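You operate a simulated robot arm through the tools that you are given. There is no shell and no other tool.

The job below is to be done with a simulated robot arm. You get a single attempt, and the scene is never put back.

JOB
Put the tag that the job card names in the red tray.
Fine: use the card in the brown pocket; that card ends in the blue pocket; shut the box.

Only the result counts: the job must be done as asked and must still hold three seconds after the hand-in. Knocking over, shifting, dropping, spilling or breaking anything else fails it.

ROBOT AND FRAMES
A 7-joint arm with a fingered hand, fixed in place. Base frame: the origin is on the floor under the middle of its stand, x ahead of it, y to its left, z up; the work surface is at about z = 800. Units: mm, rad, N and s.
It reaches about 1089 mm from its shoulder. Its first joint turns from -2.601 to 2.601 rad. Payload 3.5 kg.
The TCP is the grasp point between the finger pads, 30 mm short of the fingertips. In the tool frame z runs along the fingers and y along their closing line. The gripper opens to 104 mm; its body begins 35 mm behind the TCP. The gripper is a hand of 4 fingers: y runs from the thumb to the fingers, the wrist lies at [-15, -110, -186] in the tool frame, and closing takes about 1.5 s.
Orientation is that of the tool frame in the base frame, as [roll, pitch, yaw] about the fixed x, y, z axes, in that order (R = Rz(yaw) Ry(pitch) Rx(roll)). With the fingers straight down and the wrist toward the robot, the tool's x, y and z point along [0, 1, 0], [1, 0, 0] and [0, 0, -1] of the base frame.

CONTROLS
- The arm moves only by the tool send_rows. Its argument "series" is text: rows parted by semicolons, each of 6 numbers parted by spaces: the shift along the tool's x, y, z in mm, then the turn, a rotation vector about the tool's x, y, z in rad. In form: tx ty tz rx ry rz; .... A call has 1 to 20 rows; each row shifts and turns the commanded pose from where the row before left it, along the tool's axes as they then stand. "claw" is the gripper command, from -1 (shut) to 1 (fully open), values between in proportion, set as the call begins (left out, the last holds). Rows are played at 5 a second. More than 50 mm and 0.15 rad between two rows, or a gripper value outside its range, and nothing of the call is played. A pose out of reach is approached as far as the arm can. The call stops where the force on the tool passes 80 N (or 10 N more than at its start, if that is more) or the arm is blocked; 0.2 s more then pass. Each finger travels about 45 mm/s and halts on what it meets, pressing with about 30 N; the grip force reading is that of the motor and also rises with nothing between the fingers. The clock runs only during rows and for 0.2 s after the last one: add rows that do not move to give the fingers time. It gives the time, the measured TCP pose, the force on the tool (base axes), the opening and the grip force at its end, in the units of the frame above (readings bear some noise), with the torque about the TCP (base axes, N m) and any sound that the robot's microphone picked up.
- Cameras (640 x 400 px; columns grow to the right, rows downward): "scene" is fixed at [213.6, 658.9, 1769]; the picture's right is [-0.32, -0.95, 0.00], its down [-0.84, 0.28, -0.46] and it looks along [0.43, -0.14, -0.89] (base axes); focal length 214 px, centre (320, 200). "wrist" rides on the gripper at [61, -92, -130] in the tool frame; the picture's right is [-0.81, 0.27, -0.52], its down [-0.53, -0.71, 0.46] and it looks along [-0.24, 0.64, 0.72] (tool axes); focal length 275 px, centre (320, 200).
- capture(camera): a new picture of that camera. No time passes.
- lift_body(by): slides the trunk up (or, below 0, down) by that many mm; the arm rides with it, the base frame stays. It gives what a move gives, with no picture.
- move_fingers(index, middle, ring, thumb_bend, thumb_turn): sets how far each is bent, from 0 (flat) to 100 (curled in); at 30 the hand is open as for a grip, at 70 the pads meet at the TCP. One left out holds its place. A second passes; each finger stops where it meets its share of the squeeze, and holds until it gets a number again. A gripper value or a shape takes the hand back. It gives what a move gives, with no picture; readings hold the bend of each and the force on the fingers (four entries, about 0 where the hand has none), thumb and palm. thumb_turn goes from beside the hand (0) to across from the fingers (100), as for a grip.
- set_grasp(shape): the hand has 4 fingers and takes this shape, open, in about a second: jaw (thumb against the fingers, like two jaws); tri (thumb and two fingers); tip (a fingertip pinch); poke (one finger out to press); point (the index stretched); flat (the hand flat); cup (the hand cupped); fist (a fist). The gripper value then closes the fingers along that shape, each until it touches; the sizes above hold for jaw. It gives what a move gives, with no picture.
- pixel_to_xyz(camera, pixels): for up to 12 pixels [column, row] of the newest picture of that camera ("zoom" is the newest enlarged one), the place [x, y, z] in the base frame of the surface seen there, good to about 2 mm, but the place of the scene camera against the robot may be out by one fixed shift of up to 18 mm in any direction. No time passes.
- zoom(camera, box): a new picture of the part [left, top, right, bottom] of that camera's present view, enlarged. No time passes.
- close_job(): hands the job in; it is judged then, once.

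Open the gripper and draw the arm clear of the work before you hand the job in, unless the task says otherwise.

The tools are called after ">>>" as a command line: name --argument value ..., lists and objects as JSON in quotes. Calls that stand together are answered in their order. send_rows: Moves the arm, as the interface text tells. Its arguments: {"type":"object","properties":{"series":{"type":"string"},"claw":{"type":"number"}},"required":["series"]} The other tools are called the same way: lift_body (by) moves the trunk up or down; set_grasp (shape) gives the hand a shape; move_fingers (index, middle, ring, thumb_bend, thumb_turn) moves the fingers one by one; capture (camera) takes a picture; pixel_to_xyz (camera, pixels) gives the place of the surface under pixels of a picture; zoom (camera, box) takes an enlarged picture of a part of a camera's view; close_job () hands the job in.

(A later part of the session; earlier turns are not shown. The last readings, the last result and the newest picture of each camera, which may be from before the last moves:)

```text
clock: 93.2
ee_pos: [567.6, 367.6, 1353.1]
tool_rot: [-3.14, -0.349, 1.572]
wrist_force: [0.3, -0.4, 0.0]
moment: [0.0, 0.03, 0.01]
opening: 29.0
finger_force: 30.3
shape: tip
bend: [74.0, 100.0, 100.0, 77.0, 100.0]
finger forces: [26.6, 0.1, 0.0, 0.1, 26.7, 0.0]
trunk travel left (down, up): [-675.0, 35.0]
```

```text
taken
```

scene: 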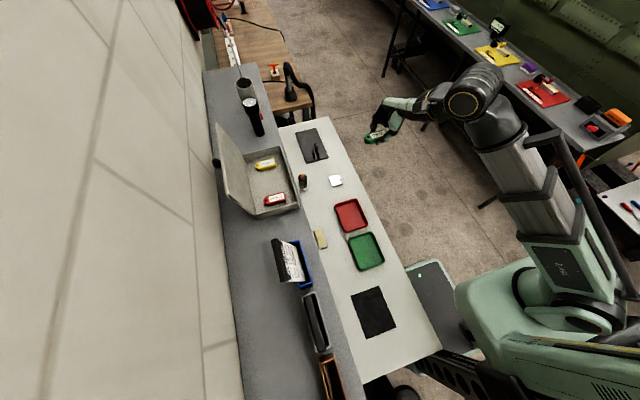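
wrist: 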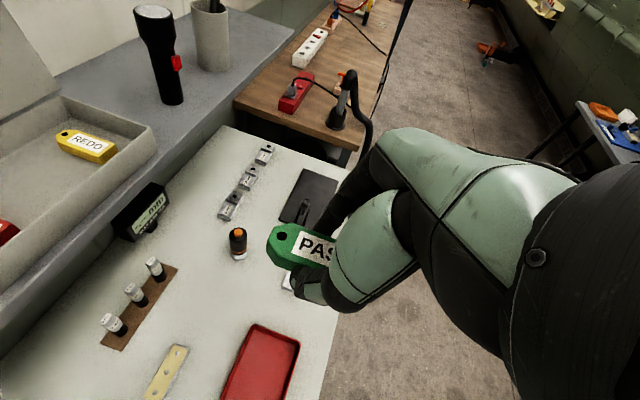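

The tag is clear of the box; the red tray shows at (262,362) in the wrist view. I measure its visible corners.

>>> zoom --camera "wrist" --box '[200, 310, 320, 400]'

>>> pixel_to_xyz --camera "wrist" --pixels '[[256, 326], [297, 343], [287, 395], [225, 395], [262, 360], [258, 332], [290, 346], [245, 345], [292, 370]]'

```text
4.44 times, centred on (260, 355) of wrist
```

zoom: 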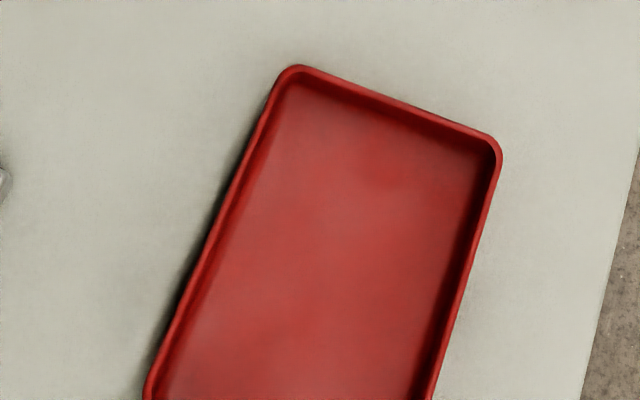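

```text
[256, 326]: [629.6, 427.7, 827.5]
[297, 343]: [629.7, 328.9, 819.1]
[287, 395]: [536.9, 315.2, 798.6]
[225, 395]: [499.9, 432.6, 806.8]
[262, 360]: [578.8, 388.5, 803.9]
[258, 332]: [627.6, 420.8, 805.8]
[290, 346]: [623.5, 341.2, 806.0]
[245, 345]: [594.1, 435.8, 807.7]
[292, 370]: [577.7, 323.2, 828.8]
```

Tray: rim z ≈ 827, y 323–436, x ≈ 500–632, floor ≈ 804. I lower the trunk by 250 mm first and check.

>>> lift_body --by -250

>>> capture --camera "scene"

>>> capture --camera "wrist"

```text
clock: 95.8
ee_pos: [568.5, 367.7, 1103.1]
tool_rot: [3.141, -0.348, 1.572]
wrist_force: [-0.6, -0.3, -1.2]
moment: [0.0, 0.04, 0.01]
opening: 29.1
finger_force: 29.7
shape: tip
bend: [74.0, 100.0, 100.0, 77.0, 100.0]
finger forces: [26.5, 0.0, 0.0, 0.0, 26.6, 0.0]
trunk travel left (down, up): [-425.0, 285.0]
```

```text
taken
```

scene: 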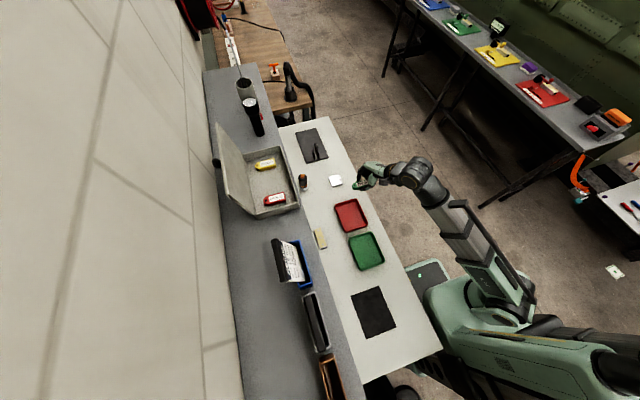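

```text
taken
```

wrist: 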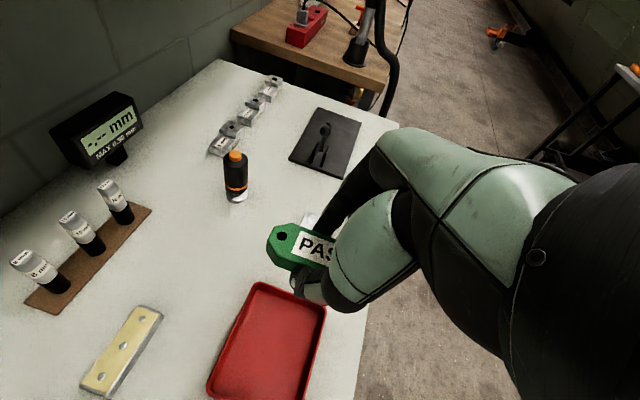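

The path is clear; the tray is directly below. I lower the trunk another 190 mm.

>>> lift_body --by -190

>>> capture --camera "wrist"

>>> capture --camera "scene"

>>> zoom --camera "scene" --box '[290, 160, 450, 260]'

```text
clock: 97.9
ee_pos: [568.0, 368.5, 911.4]
tool_rot: [3.142, -0.35, 1.572]
wrist_force: [0.0, -0.7, -0.2]
moment: [0.0, -0.03, 0.01]
opening: 29.1
finger_force: 30.1
shape: tip
bend: [74.0, 100.0, 100.0, 77.0, 100.0]
finger forces: [26.6, 0.0, 0.0, 0.0, 26.6, 0.1]
trunk travel left (down, up): [-235.0, 475.0]
```

```text
taken
```

wrist: 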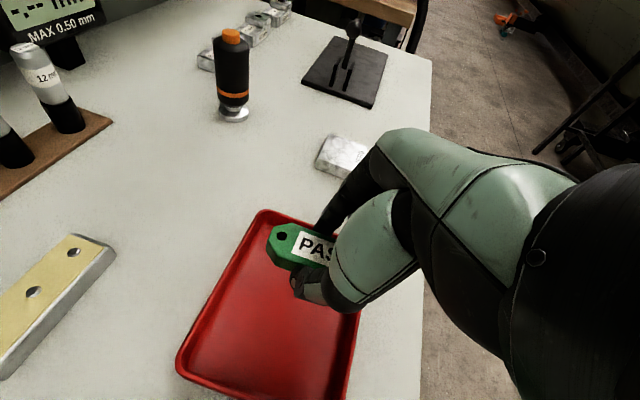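

```text
taken
```

scene: 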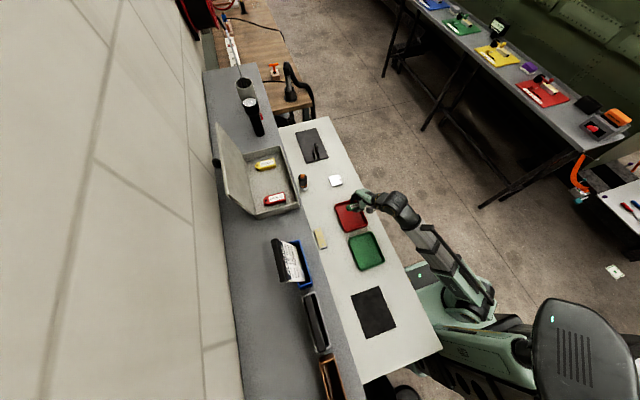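

```text
4.00 times, centred on (370, 210) of scene
```

zoom: 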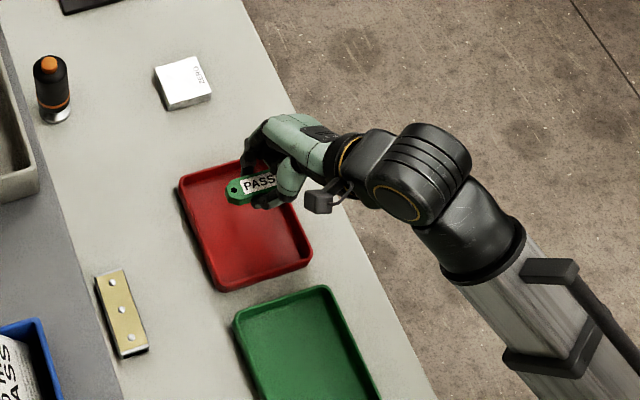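

The tag is right above the tray. I measure the tray's corners and the tag in this close view.

>>> pixel_to_xyz --camera "wrist" --pixels '[[263, 212], [180, 358], [190, 368], [345, 390], [270, 320], [230, 300], [280, 240], [320, 265], [270, 240], [290, 262], [320, 235], [335, 355]]'

```text
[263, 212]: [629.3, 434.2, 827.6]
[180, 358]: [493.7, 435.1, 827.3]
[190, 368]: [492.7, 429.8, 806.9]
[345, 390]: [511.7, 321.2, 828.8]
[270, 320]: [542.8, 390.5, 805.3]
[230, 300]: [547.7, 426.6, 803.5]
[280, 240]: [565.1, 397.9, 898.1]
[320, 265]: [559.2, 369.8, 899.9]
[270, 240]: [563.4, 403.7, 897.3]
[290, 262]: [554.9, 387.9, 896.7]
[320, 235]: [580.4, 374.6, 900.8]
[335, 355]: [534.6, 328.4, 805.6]
```

Tray centre is (561, 378). I shift by (−6, +8) mm to centre the tag with finger clearance, then lower the trunk by 50 mm.

>>> send_rows --series "7.5 -6 2.7 0 0 0;0 0 0 0 0 0"

>>> lift_body --by -50

>>> capture --camera "wrist"

>>> pixel_to_xyz --camera "wrist" --pixels '[[280, 240], [270, 255], [290, 270], [275, 262], [300, 290], [240, 300], [320, 235], [300, 330]]'

```text
clock: 98.5
ee_pos: [562.8, 375.4, 913.4]
tool_rot: [3.14, -0.352, 1.574]
wrist_force: [0.0, 0.4, 1.1]
moment: [-0.02, 0.01, 0.01]
opening: 29.1
finger_force: 30.2
shape: tip
bend: [74.0, 100.0, 100.0, 77.0, 100.0]
finger forces: [26.6, 0.0, 0.1, 0.0, 26.6, 0.1]
trunk travel left (down, up): [-235.0, 475.0]
```

```text
clock: 99.4
ee_pos: [562.0, 375.6, 864.2]
tool_rot: [-3.141, -0.349, 1.572]
wrist_force: [-0.2, 0.4, 0.3]
moment: [0.0, 0.05, 0.01]
opening: 29.0
finger_force: 29.9
shape: tip
bend: [74.0, 100.0, 100.0, 77.0, 100.0]
finger forces: [26.6, 0.0, 0.0, 0.0, 26.6, 0.0]
trunk travel left (down, up): [-185.0, 525.0]
```

```text
taken
```

wrist: 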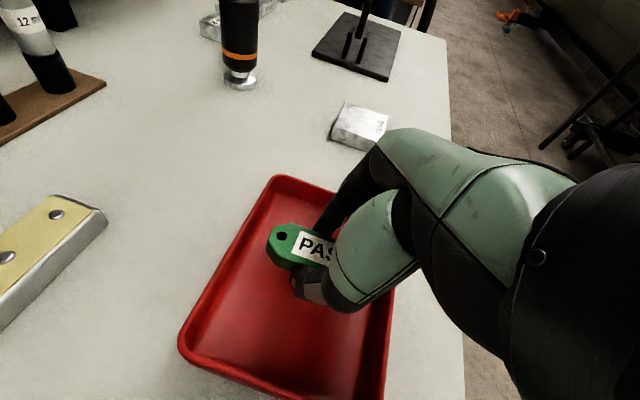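

```text
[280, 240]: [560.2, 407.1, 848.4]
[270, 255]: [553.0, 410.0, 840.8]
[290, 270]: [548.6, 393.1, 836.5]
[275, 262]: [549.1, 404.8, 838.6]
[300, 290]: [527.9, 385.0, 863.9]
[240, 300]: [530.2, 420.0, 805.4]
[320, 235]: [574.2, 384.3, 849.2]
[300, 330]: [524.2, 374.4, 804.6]
```

The tag's underside is about 26 mm above the tray floor. I lower 24 mm gently with the arm.

>>> send_rows --series "-2.05 0 5.64 0 0 0;-2.05 0 5.64 0 0 0;-2.05 0 5.64 0 0 0;-1.03 0 2.82 0 0 0;-1.03 0 2.82 0 0 0;0 0 0 0 0 0"

>>> capture --camera "wrist"

>>> zoom --camera "wrist" --box '[230, 150, 400, 370]'

>>> pixel_to_xyz --camera "wrist" --pixels '[[280, 240], [270, 255], [290, 270], [320, 235], [240, 300]]'

```text
clock: 100.8
ee_pos: [562.8, 376.2, 839.3]
tool_rot: [3.141, -0.349, 1.572]
wrist_force: [0.1, -1.0, -0.4]
moment: [0.03, 0.02, -0.01]
opening: 29.1
finger_force: 29.8
shape: tip
bend: [74.0, 100.0, 100.0, 77.0, 100.0]
finger forces: [26.5, 0.1, 0.1, 0.1, 26.6, 0.0]
trunk travel left (down, up): [-185.0, 525.0]
```

```text
taken
```

wrist: 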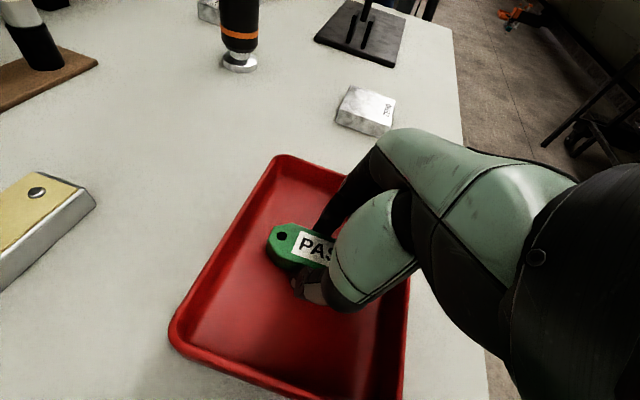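

```text
1.82 times, centred on (315, 260) of wrist
```

zoom: 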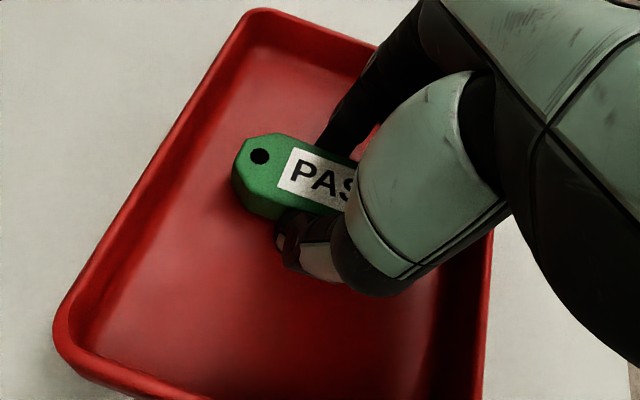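

```text
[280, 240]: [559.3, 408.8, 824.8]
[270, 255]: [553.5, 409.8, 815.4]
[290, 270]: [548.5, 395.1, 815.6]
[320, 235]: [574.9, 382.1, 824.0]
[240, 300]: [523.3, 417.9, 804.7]
```

The tag's underside is ~2 mm above the tray floor. I lower 2 mm and open the pinch modestly.

>>> send_rows --series "-0.35 0 0.94 0 0 0;-0.35 0 0.94 0 0 0;0 0 0 0 0 0"

>>> send_rows --series "0 0 0 0 0 0;0 0 0 0 0 0;0 0 0 0 0 0;0 0 0 0 0 0;0 0 0 0 0 0" --claw 0

>>> capture --camera "wrist"

>>> zoom --camera "wrist" --box '[230, 150, 400, 370]'

```text
clock: 101.6
ee_pos: [563.2, 376.2, 836.4]
tool_rot: [-3.141, -0.349, 1.573]
wrist_force: [0.4, 0.6, -0.5]
moment: [0.01, 0.0, 0.01]
opening: 29.1
finger_force: 30.2
shape: tip
bend: [74.0, 100.0, 100.0, 77.0, 100.0]
finger forces: [26.6, 0.0, 0.0, 0.1, 26.7, 0.0]
trunk travel left (down, up): [-185.0, 525.0]
```

```text
clock: 102.8
ee_pos: [562.6, 376.2, 837.1]
tool_rot: [3.14, -0.35, 1.574]
wrist_force: [-0.2, -0.9, 0.3]
moment: [0.04, 0.01, 0.0]
opening: 51.6
finger_force: 0.0
shape: tip
bend: [73.0, 98.0, 99.0, 70.0, 100.0]
finger forces: [0.1, 0.1, 0.1, 0.0, 0.0, 0.0]
trunk travel left (down, up): [-185.0, 525.0]
```

```text
taken
```

wrist: 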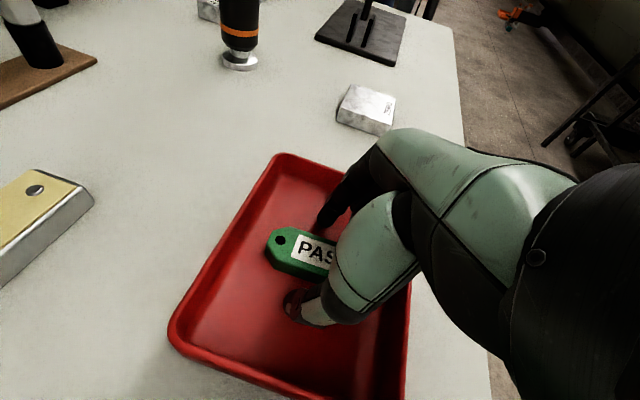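

```text
1.82 times, centred on (315, 260) of wrist
```

zoom: 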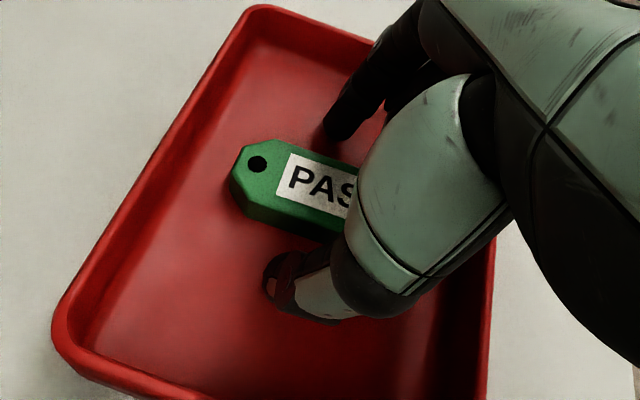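

The tag lies free in the red tray. I raise straight up by the trunk.

>>> lift_body --by 120

>>> capture --camera "wrist"

>>> capture --camera "scene"

```text
clock: 104.3
ee_pos: [562.7, 375.5, 957.8]
tool_rot: [-3.141, -0.349, 1.572]
wrist_force: [0.0, -0.1, 0.8]
moment: [-0.01, 0.0, -0.01]
opening: 51.5
finger_force: 0.2
shape: tip
bend: [73.0, 98.0, 99.0, 70.0, 100.0]
finger forces: [0.0, 0.0, 0.1, 0.0, 0.0, 0.1]
trunk travel left (down, up): [-305.0, 405.0]
```

```text
taken
```

wrist: 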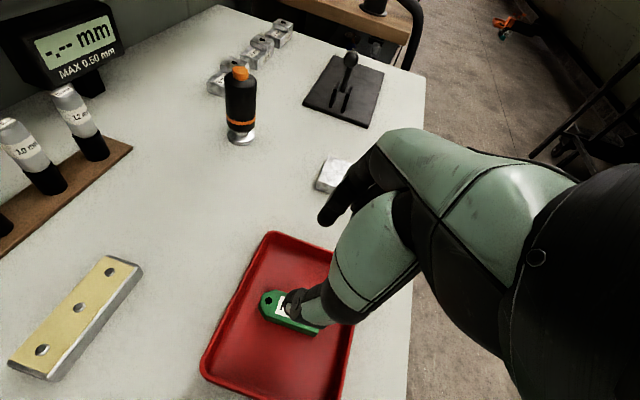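

```text
taken
```

scene: 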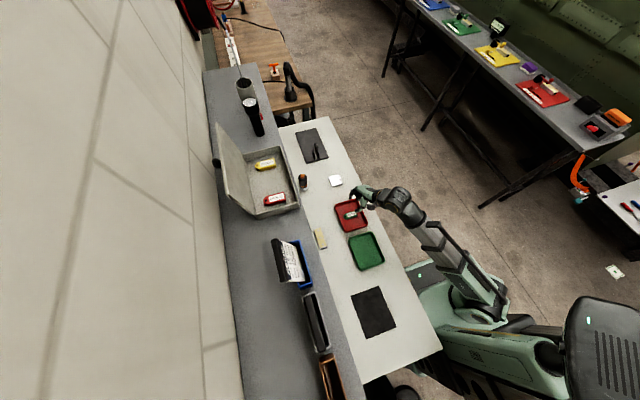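

The PASS tag lies in the red tray. I raise the trunk 400 mm back up for the box lid.

>>> lift_body --by 400

>>> capture --camera "wrist"

>>> capture --camera "scene"

>>> zoom --camera "scene" --box '[300, 180, 420, 280]'

```text
clock: 108.1
ee_pos: [563.7, 376.3, 1357.1]
tool_rot: [-3.14, -0.35, 1.572]
wrist_force: [-0.4, -0.5, -0.2]
moment: [-0.04, 0.0, 0.03]
opening: 51.5
finger_force: 0.1
shape: tip
bend: [73.0, 98.0, 99.0, 70.0, 100.0]
finger forces: [0.0, 0.0, 0.1, 0.0, 0.1, 0.0]
trunk travel left (down, up): [-705.0, 5.0]
```

```text
taken
```

wrist: 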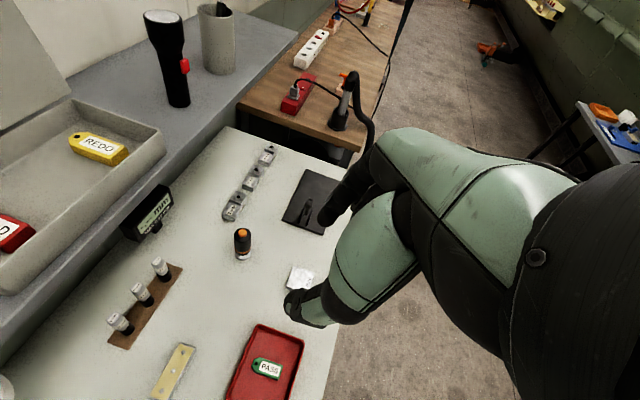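

```text
taken
```

scene: 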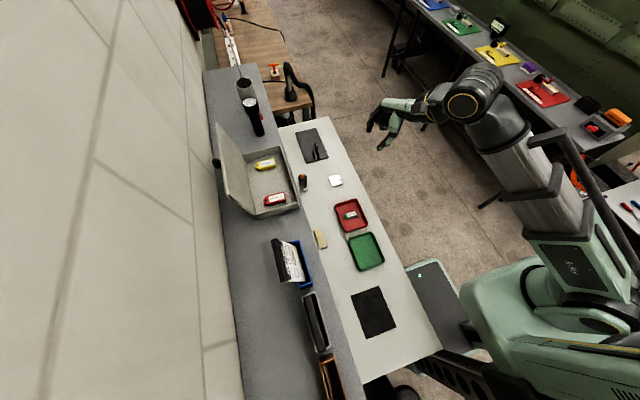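

```text
4.00 times, centred on (360, 230) of scene
```

zoom: 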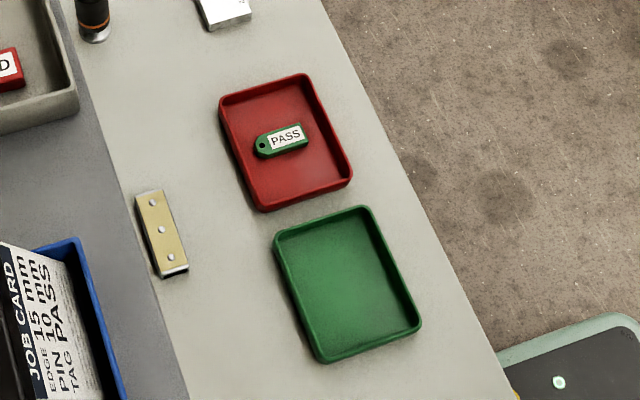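

PASS sits in the red tray. To shut the lid gently, I'll straddle its top edge with fingers behind and thumb in front; first I move to a staging place in front of the box and tilt the hand to 50°.

>>> send_rows --series "38.9 -4.8 0.74 0 0 0;38.9 -4.8 0.74 0 0 0;38.9 -4.8 0.74 0 0 0;38.9 -4.8 0.74 0 0 0;38.9 -4.8 0.74 0 0 0;0 0 0 0 0.1309 0;0 0 0 0 0.1309 0;0 0 0 0 0.1309 0;0 0 0 0 0.1309 0;0 0 0 0 0 0"

>>> send_rows --series "0 0 0 0 0 -0.1309;0 0 0 0 0 -0.1309;0 0 0 0 0 -0.1309;0 0 0 0 0 -0.1309;0 0 0 0 0 -0.1309;0 0 0 0 0 -0.1309;0 0 0 0 0 -0.1309;0 0 0 0 0 -0.1309;0 0 0 0 0 -0.1309;0 0 0 0 0 -0.1309;0 0 0 0 0 -0.1309;0 0 0 0 0 -0.1309;0 0 0 0 0 0"

>>> capture --camera "wrist"

>>> capture --camera "scene"

```text
clock: 110.3
ee_pos: [537.8, 560.3, 1421.6]
tool_rot: [3.14, -0.875, 1.574]
wrist_force: [0.0, 0.1, -0.8]
moment: [0.01, -0.01, -0.02]
opening: 51.7
finger_force: 0.0
shape: tip
bend: [73.0, 98.0, 99.0, 70.0, 100.0]
finger forces: [0.0, 0.0, 0.0, 0.0, 0.0, 0.0]
trunk travel left (down, up): [-705.0, 5.0]
```

```text
clock: 113.1
ee_pos: [538.1, 559.2, 1420.6]
tool_rot: [2.268, 0.001, -3.14]
wrist_force: [-0.6, 0.1, 0.7]
moment: [-0.02, -0.02, 0.0]
opening: 51.8
finger_force: 0.0
shape: tip
bend: [73.0, 98.0, 99.0, 70.0, 100.0]
finger forces: [0.1, 0.1, 0.0, 0.0, 0.0, 0.1]
trunk travel left (down, up): [-705.0, 5.0]
```

```text
taken
```

wrist: 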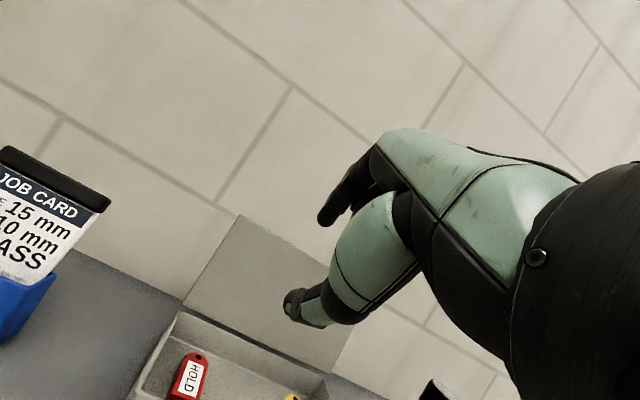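

```text
taken
```

scene: 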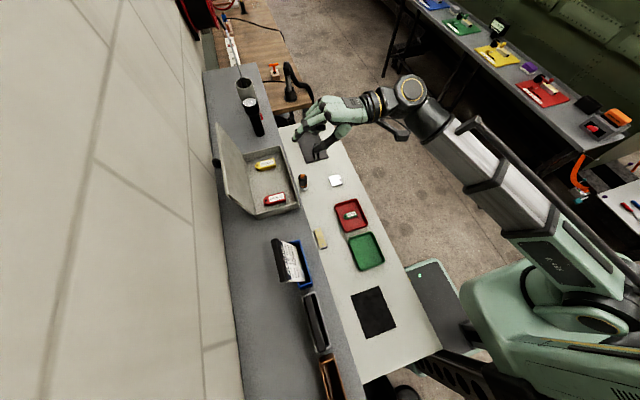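

The hand now points 50° toward the wall with fingers on top and thumb below. I set a half-open claw shape (fingers 50, thumb 42) and look.

>>> move_fingers --index 50 --middle 50 --ring 50 --thumb_bend 42 --thumb_turn 100

>>> capture --camera "wrist"

>>> zoom --camera "wrist" --box '[250, 120, 420, 370]'

>>> capture --camera "scene"

>>> zoom --camera "scene" --box '[256, 70, 416, 170]'

```text
clock: 114.1
ee_pos: [538.4, 559.8, 1420.6]
tool_rot: [2.269, 0.0, -3.141]
wrist_force: [0.7, 0.1, 0.0]
moment: [-0.03, 0.03, -0.02]
opening: 61.8
finger_force: 0.0
shape: fingers
bend: [50.0, 50.0, 50.0, 42.0, 99.0]
finger forces: [0.0, 0.1, 0.0, 0.0, 0.0, 0.0]
trunk travel left (down, up): [-705.0, 5.0]
```

```text
taken
```

wrist: 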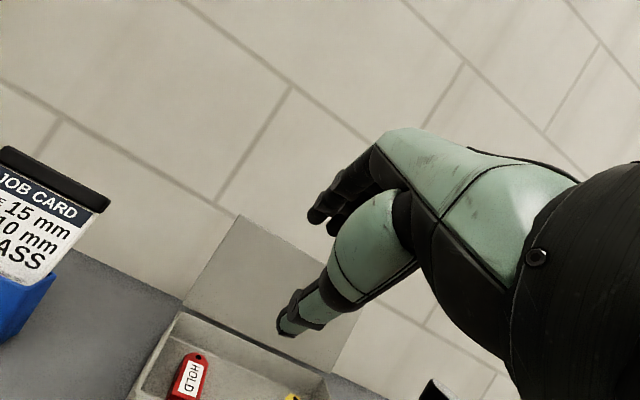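

```text
1.60 times, centred on (335, 245) of wrist
```

zoom: 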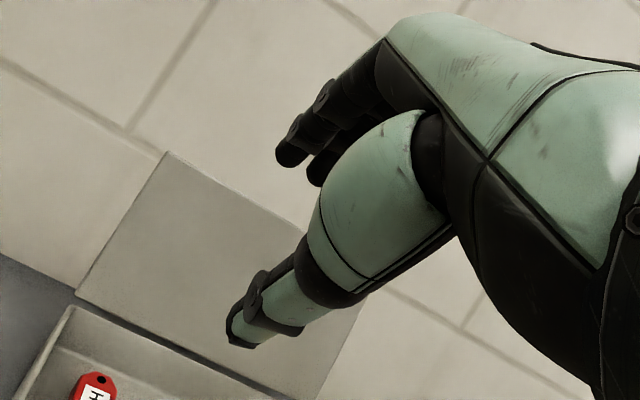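

```text
taken
```

scene: 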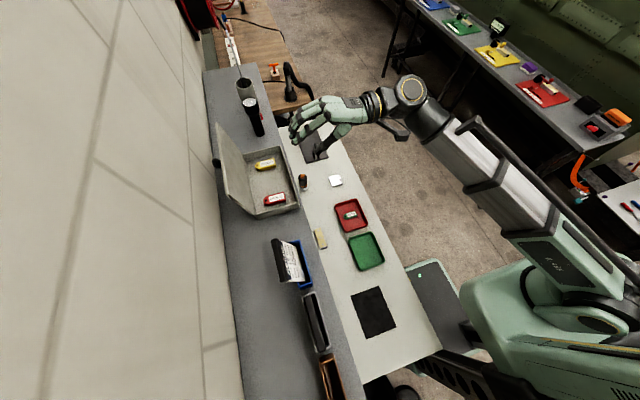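

```text
4.00 times, centred on (336, 120) of scene
```

zoom: 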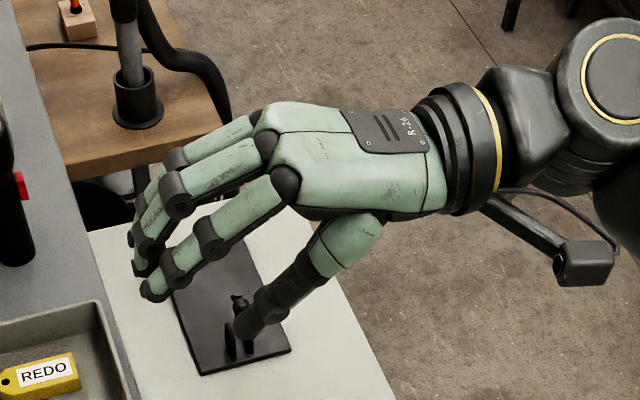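

I measure the fingertips (312,217), (330,232) and thumb tip (281,330) to get their offsets from the TCP.

>>> pixel_to_xyz --camera "wrist" --pixels '[[310, 217], [316, 220], [322, 208], [330, 232], [335, 228], [340, 190], [280, 328], [286, 334], [290, 320], [300, 325], [355, 175], [310, 210]]'

>>> pixel_to_xyz --camera "scene" --pixels '[[294, 142], [292, 138], [291, 132], [297, 133], [302, 128], [306, 136], [300, 118], [317, 151], [318, 148], [330, 140]]'

```text
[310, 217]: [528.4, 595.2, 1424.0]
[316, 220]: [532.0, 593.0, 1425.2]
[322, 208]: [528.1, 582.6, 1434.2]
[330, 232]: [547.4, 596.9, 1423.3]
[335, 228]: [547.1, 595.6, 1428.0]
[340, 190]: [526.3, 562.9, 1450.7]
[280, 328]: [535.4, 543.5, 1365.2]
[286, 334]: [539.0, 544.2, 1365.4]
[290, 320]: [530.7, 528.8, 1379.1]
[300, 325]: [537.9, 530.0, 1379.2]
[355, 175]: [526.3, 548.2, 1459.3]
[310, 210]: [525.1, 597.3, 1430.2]
```

```text
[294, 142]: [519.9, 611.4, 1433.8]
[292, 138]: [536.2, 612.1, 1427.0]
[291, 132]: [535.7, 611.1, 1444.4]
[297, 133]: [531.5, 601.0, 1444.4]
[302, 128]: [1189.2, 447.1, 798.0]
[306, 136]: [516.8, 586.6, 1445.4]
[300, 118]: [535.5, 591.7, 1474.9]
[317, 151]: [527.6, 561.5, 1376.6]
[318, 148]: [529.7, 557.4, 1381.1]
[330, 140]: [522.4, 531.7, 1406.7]
```

I measure the open lid's top edge and outer side in the present wrist view.

>>> zoom --camera "wrist" --box '[170, 200, 350, 390]'

>>> pixel_to_xyz --camera "wrist" --pixels '[[240, 218], [243, 222], [270, 232], [272, 238], [300, 248], [302, 255], [330, 264], [250, 280], [200, 290], [300, 340], [330, 365], [188, 300]]'

>>> pixel_to_xyz --camera "scene" --pixels '[[216, 124], [219, 128], [218, 150], [222, 170], [227, 194], [230, 197], [213, 160], [216, 140], [224, 185]]'

```text
2.11 times, centred on (260, 295) of wrist
```

zoom: 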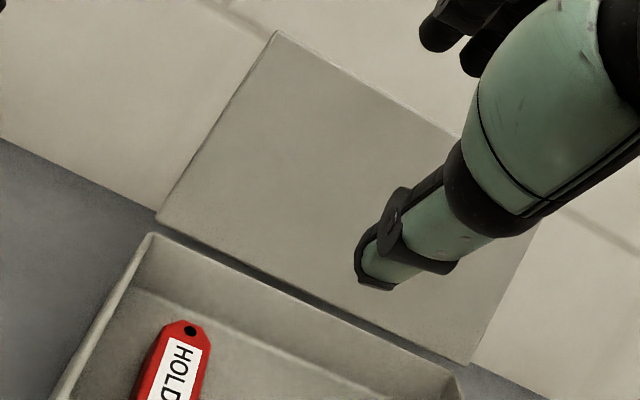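

```text
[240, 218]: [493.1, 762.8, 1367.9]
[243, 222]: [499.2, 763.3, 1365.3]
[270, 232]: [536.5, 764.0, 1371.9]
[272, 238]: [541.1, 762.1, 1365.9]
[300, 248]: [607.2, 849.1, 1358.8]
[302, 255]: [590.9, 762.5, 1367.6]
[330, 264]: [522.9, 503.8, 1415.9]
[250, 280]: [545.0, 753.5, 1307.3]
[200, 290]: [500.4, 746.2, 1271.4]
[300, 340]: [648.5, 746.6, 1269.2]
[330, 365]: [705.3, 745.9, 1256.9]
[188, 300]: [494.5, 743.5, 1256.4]
```

```text
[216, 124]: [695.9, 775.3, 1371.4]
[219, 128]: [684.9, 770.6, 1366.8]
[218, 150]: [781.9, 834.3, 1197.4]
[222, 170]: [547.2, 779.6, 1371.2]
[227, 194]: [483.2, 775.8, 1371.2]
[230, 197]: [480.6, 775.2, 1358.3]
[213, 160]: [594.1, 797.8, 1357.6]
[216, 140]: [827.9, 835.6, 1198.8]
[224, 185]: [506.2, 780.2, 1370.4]
```

The lid's top edge is at y 764–770.5, z ≈ 1371. I bring the thumb closer (bend 60), tilt the hand steeper to 35°, and move so the fingertips are just beyond and above the lid edge.

>>> move_fingers --index 50 --middle 50 --ring 50 --thumb_bend 60

>>> send_rows --series "0 0 0 0.1309 0 0;0 0 0 0.1309 0 0;0 0 0 0 0 0"

>>> capture --camera "wrist"

>>> zoom --camera "wrist" --box '[250, 150, 400, 370]'

>>> pixel_to_xyz --camera "wrist" --pixels '[[310, 217], [316, 220], [322, 208], [330, 232], [335, 228], [288, 312], [292, 318], [296, 305], [305, 315], [310, 210], [300, 310], [285, 305]]'

```text
clock: 115.1
ee_pos: [539.5, 559.3, 1421.1]
tool_rot: [2.269, 0.0, -3.141]
wrist_force: [-0.6, -0.7, -0.2]
moment: [0.0, 0.01, 0.01]
opening: 38.8
finger_force: 0.1
shape: fingers
bend: [50.0, 50.0, 50.0, 60.0, 100.0]
finger forces: [0.0, 0.0, 0.0, 0.0, 0.0, 0.0]
trunk travel left (down, up): [-705.0, 5.0]
```

```text
clock: 115.9
ee_pos: [537.3, 559.4, 1419.6]
tool_rot: [2.531, 0.001, -3.139]
wrist_force: [0.7, 0.6, 0.5]
moment: [0.0, 0.0, -0.01]
opening: 39.3
finger_force: 0.2
shape: fingers
bend: [50.0, 50.0, 50.0, 60.0, 100.0]
finger forces: [0.0, 0.0, 0.0, 0.1, 0.0, 0.0]
trunk travel left (down, up): [-705.0, 5.0]
```

```text
taken
```

wrist: 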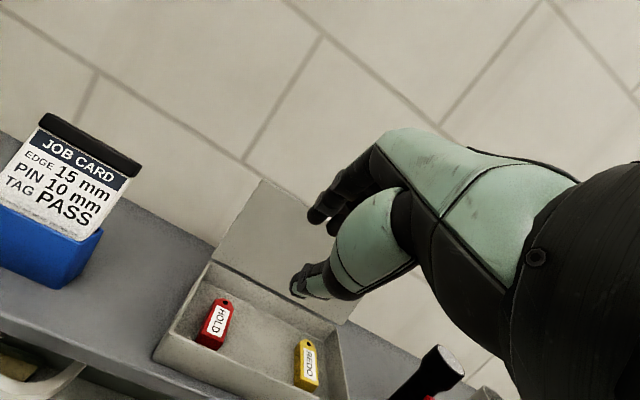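

```text
1.82 times, centred on (325, 260) of wrist
```

zoom: 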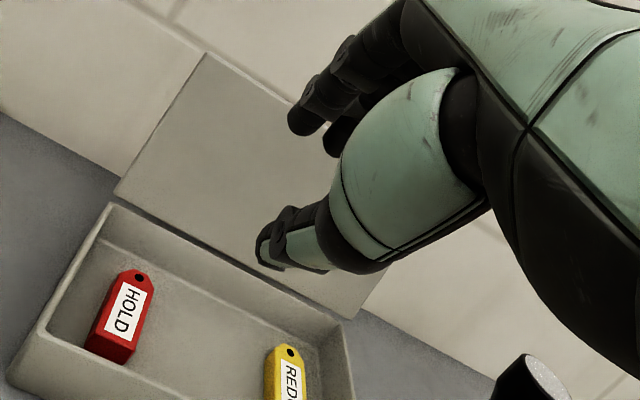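

```text
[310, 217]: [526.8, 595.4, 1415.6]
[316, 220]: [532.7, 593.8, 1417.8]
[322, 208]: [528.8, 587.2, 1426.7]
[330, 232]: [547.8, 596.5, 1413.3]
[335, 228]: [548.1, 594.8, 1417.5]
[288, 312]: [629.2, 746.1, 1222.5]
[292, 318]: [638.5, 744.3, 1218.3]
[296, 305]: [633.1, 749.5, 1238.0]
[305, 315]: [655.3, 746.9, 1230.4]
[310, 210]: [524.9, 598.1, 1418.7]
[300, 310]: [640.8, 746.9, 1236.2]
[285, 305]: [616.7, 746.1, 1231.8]
```

I query the thumb tip location at about (295,292).

>>> pixel_to_xyz --camera "wrist" --pixels '[[292, 292], [296, 284], [300, 294], [305, 282], [312, 290], [298, 276]]'

```text
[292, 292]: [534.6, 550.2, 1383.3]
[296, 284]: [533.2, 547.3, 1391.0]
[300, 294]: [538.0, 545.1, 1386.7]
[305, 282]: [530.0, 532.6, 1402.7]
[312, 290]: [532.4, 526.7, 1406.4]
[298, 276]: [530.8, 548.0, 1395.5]
```

Relative to the TCP, fingertips are at (+42, −6) and the thumb tip at (−4, −34) in (y, z). I move +185 mm in y at this height, so the fingertips pass over the lid edge.

>>> send_rows --series "0 38 26.3 0 0 0;0 38 26.3 0 0 0;0 38 26.3 0 0 0;0 38 26.3 0 0 0;0 0 0 0 0 0"

>>> capture --camera "wrist"

>>> capture --camera "scene"

>>> zoom --camera "scene" --box '[200, 110, 340, 210]'

```text
clock: 117.1
ee_pos: [539.2, 745.4, 1424.0]
tool_rot: [2.53, -0.001, -3.138]
wrist_force: [-0.1, -0.3, 0.2]
moment: [0.02, 0.01, 0.0]
opening: 39.0
finger_force: 0.0
shape: fingers
bend: [50.0, 50.0, 50.0, 60.0, 100.0]
finger forces: [0.0, 0.1, 0.1, 0.0, 0.1, 0.0]
trunk travel left (down, up): [-705.0, 5.0]
```

```text
taken
```

wrist: 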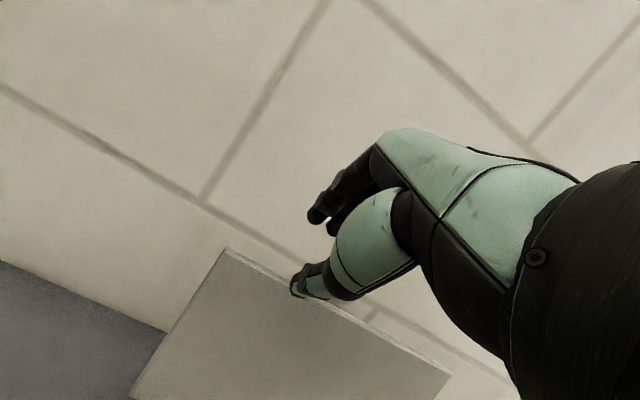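

```text
taken
```

scene: 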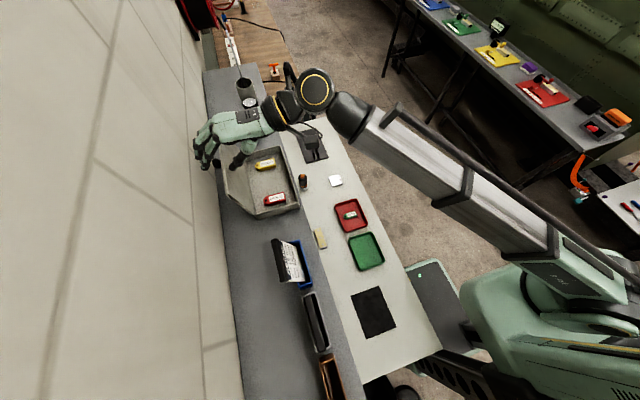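

```text
4.00 times, centred on (270, 160) of scene
```

zoom: 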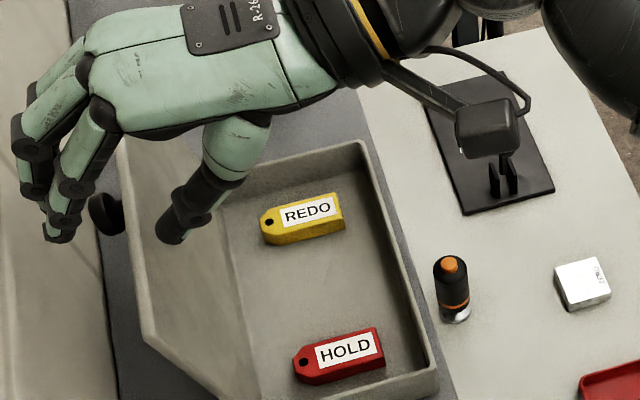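

Fingers are behind the lid plane and the thumb is in front of it. I check the knuckles' distance from the wall.

>>> pixel_to_xyz --camera "scene" --pixels '[[195, 146], [199, 138], [205, 155], [206, 168], [203, 150], [190, 150], [210, 158], [233, 165], [215, 130]]'

>>> pixel_to_xyz --camera "wrist" --pixels '[[310, 217], [316, 220], [330, 232], [292, 292], [298, 278], [230, 250], [270, 275], [240, 262], [320, 305], [345, 318]]'

```text
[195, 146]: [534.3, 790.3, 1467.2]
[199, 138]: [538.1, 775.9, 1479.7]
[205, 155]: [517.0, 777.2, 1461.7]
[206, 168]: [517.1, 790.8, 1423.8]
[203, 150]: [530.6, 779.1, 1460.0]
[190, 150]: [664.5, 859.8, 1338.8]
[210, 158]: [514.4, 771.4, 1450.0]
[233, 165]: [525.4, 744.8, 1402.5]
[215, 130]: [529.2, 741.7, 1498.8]
```

```text
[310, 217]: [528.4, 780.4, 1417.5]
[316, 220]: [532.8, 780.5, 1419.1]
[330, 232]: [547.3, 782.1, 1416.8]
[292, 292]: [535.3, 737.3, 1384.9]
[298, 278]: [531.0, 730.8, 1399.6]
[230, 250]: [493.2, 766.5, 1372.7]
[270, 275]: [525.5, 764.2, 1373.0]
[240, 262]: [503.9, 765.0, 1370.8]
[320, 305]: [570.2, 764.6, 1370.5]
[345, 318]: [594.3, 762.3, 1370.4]
```

There is ample room to the wall. I lower straight down 50 mm so the fingertips hook ~12 mm behind the lid's top edge, thumb in front.

>>> send_rows --series "0 -5.74 8.19 0 0 0;0 -5.74 8.19 0 0 0;0 -5.74 8.19 0 0 0;0 -5.74 8.19 0 0 0;0 -5.74 8.19 0 0 0;0 0 0 0 0 0"

>>> capture --camera "wrist"

>>> zoom --camera "wrist" --box '[230, 160, 400, 340]'

>>> capture --camera "scene"

>>> zoom --camera "scene" --box '[200, 110, 340, 210]'

```text
clock: 118.5
ee_pos: [538.9, 745.2, 1372.4]
tool_rot: [2.528, -0.001, -3.141]
wrist_force: [-0.4, 0.4, -0.2]
moment: [-0.03, -0.04, -0.04]
opening: 39.1
finger_force: 0.1
shape: fingers
bend: [50.0, 50.0, 50.0, 60.0, 100.0]
finger forces: [0.0, 0.1, 0.0, 0.1, 0.0, 0.0]
trunk travel left (down, up): [-705.0, 5.0]
```

```text
taken
```

wrist: 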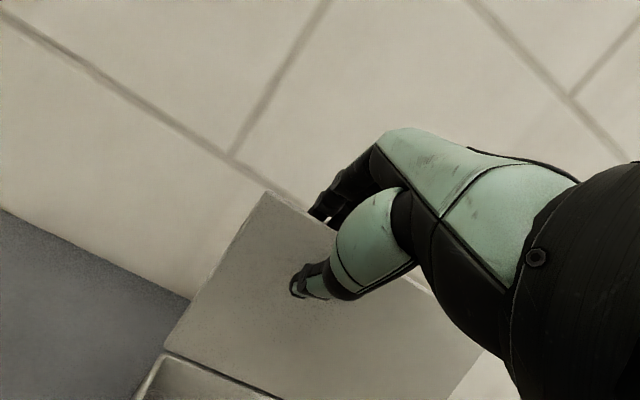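

```text
2.22 times, centred on (315, 250) of wrist
```

zoom: 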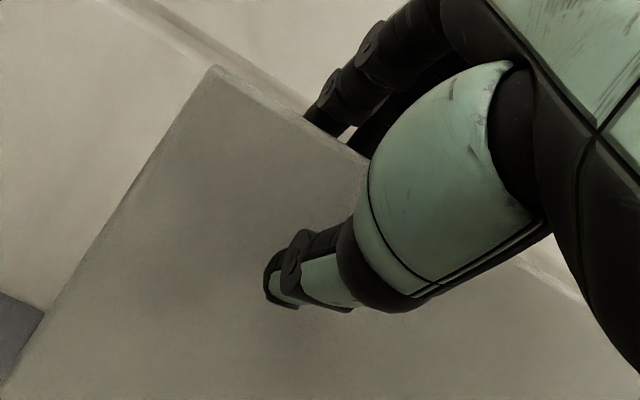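

```text
taken
```

scene: 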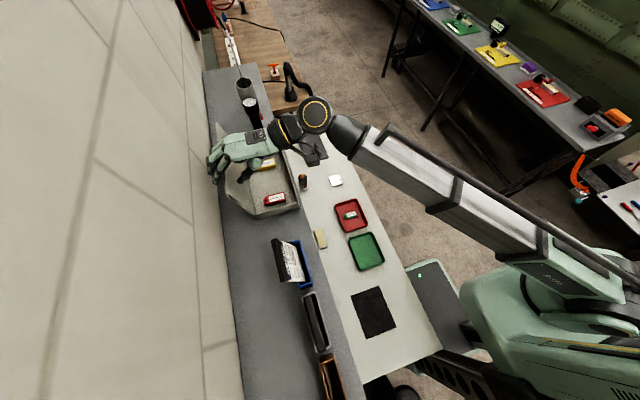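

```text
4.00 times, centred on (270, 160) of scene
```

zoom: 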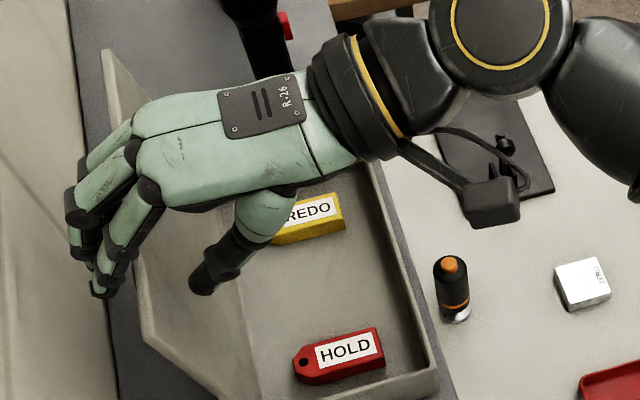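

The lid's top edge is straddled without contact. I pull −y slowly by 28 mm to tip the lid forward over vertical.

>>> send_rows --series "0 -3.19 -2.23 0 0 0;0 -3.19 -2.23 0 0 0;0 -3.19 -2.23 0 0 0;0 -3.19 -2.23 0 0 0;0 -3.19 -2.23 0 0 0;0 -3.19 -2.23 0 0 0;0 -3.19 -2.23 0 0 0;0 0 0 0 0 0"

>>> capture --camera "wrist"

>>> zoom --camera "wrist" --box '[230, 160, 400, 340]'

>>> capture --camera "scene"

>>> zoom --camera "scene" --box '[200, 110, 340, 210]'

```text
clock: 120.3
ee_pos: [538.4, 718.3, 1371.8]
tool_rot: [2.53, 0.0, -3.139]
wrist_force: [-0.2, 0.5, -0.7]
moment: [0.0, 0.01, 0.02]
opening: 39.5
finger_force: 0.0
shape: fingers
bend: [50.0, 50.0, 50.0, 60.0, 100.0]
finger forces: [0.1, 0.0, 0.1, 0.0, 0.1, 0.1]
trunk travel left (down, up): [-705.0, 5.0]
```

```text
taken
```

wrist: 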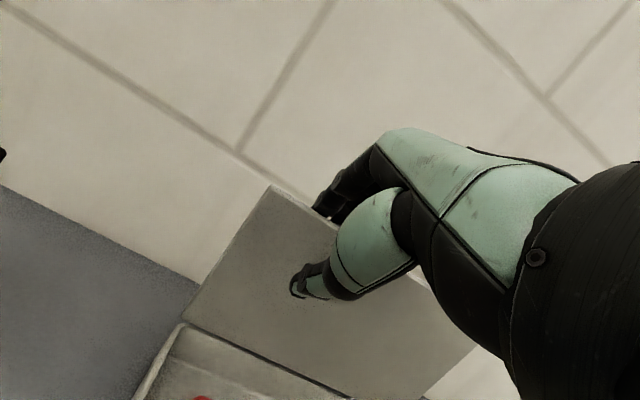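

```text
2.22 times, centred on (315, 250) of wrist
```

zoom: 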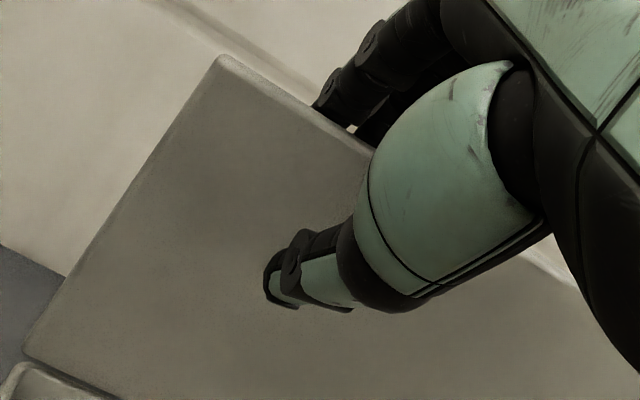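

```text
taken
```

scene: 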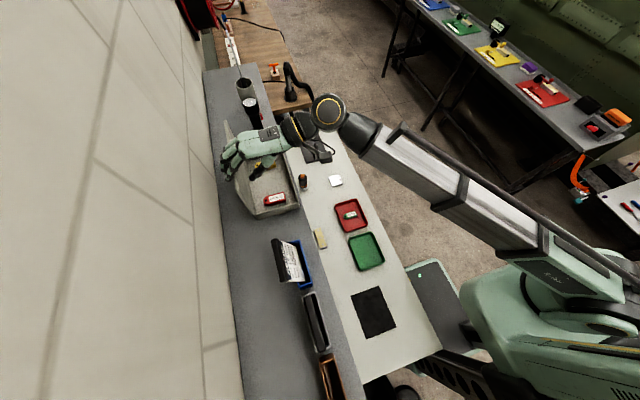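

```text
4.00 times, centred on (270, 160) of scene
```

zoom: 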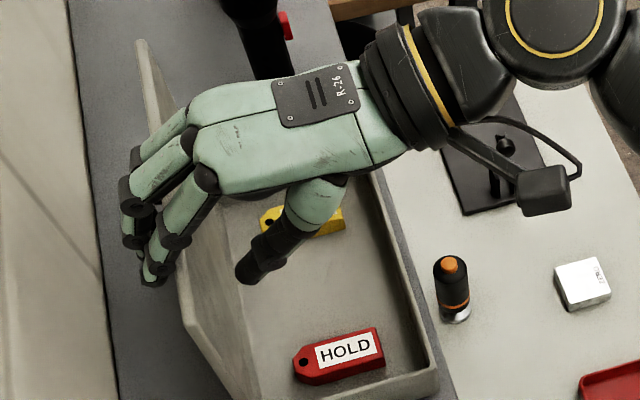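

The lid follows the fingers. I measure its angle now.

>>> pixel_to_xyz --camera "wrist" --pixels '[[272, 190], [276, 196], [240, 260], [200, 310], [270, 330], [350, 385], [240, 300], [400, 350], [300, 215]]'

```text
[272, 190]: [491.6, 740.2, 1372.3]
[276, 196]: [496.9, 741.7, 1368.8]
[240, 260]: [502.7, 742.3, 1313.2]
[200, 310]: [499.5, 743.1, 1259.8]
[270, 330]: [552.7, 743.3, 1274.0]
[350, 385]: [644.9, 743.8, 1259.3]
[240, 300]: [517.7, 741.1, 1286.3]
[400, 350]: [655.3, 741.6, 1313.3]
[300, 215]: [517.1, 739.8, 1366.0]
```

The lid is now about vertical (inner face y 743 → 740 from bottom to top), with the thumb ~18 mm in front. I bring the thumb closer so it will catch the lid gently.

>>> move_fingers --thumb_bend 68

>>> send_rows --series "0 -2.46 -1.72 0 0 0;0 -2.46 -1.72 0 0 0;0 -2.46 -1.72 0 0 0;0 0 0 0 0 0;0 0 0 0 0 0"

>>> capture --camera "wrist"

>>> pixel_to_xyz --camera "wrist" --pixels '[[276, 196], [240, 260], [200, 310], [270, 330], [350, 385], [240, 300], [400, 350], [300, 215], [296, 290], [300, 282]]'

```text
clock: 121.3
ee_pos: [537.6, 717.2, 1371.4]
tool_rot: [2.531, -0.001, -3.138]
wrist_force: [0.7, 0.9, -0.7]
moment: [-0.01, 0.0, 0.0]
opening: 29.8
finger_force: 0.1
shape: fingers
bend: [50.0, 50.0, 50.0, 68.0, 100.0]
finger forces: [0.1, 0.1, 0.0, 0.0, 0.0, 0.0]
trunk travel left (down, up): [-705.0, 5.0]
```

```text
clock: 122.5
ee_pos: [537.4, 709.2, 1370.7]
tool_rot: [2.53, 0.0, -3.139]
wrist_force: [0.6, -0.2, 0.0]
moment: [0.0, 0.01, 0.02]
opening: 29.4
finger_force: 0.0
shape: fingers
bend: [50.0, 50.0, 50.0, 68.0, 100.0]
finger forces: [0.0, 0.1, 0.0, 0.0, 0.0, 0.1]
trunk travel left (down, up): [-705.0, 5.0]
```

```text
taken
```

wrist: 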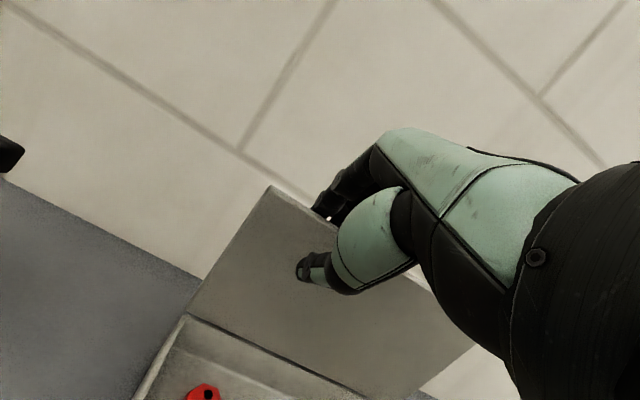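

```text
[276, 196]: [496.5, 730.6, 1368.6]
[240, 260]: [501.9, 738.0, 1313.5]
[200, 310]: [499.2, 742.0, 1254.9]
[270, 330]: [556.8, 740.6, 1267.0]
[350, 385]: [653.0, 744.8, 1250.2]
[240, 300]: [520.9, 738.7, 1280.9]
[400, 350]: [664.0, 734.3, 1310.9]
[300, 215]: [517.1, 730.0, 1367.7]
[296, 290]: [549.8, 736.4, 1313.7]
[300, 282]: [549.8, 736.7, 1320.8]
```

The lid has tipped forward to θ ≈ 84° and rests against the thumb. I measure the thumb tip position to plan the lowering path.

>>> zoom --camera "wrist" --box '[270, 170, 380, 310]'

>>> pixel_to_xyz --camera "wrist" --pixels '[[298, 270], [302, 262], [308, 272], [315, 262], [300, 276], [322, 205], [328, 215], [332, 222], [345, 195]]'

```text
2.86 times, centred on (325, 240) of wrist
```

zoom: 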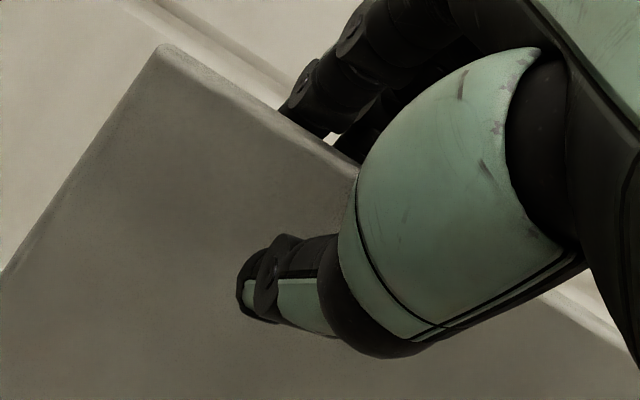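

```text
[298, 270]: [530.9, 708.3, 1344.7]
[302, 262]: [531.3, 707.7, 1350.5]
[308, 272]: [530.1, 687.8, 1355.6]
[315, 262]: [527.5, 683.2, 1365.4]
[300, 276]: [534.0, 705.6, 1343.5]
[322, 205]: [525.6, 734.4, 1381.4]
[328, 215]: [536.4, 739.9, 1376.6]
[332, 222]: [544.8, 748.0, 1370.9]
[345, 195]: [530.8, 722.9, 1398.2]
```

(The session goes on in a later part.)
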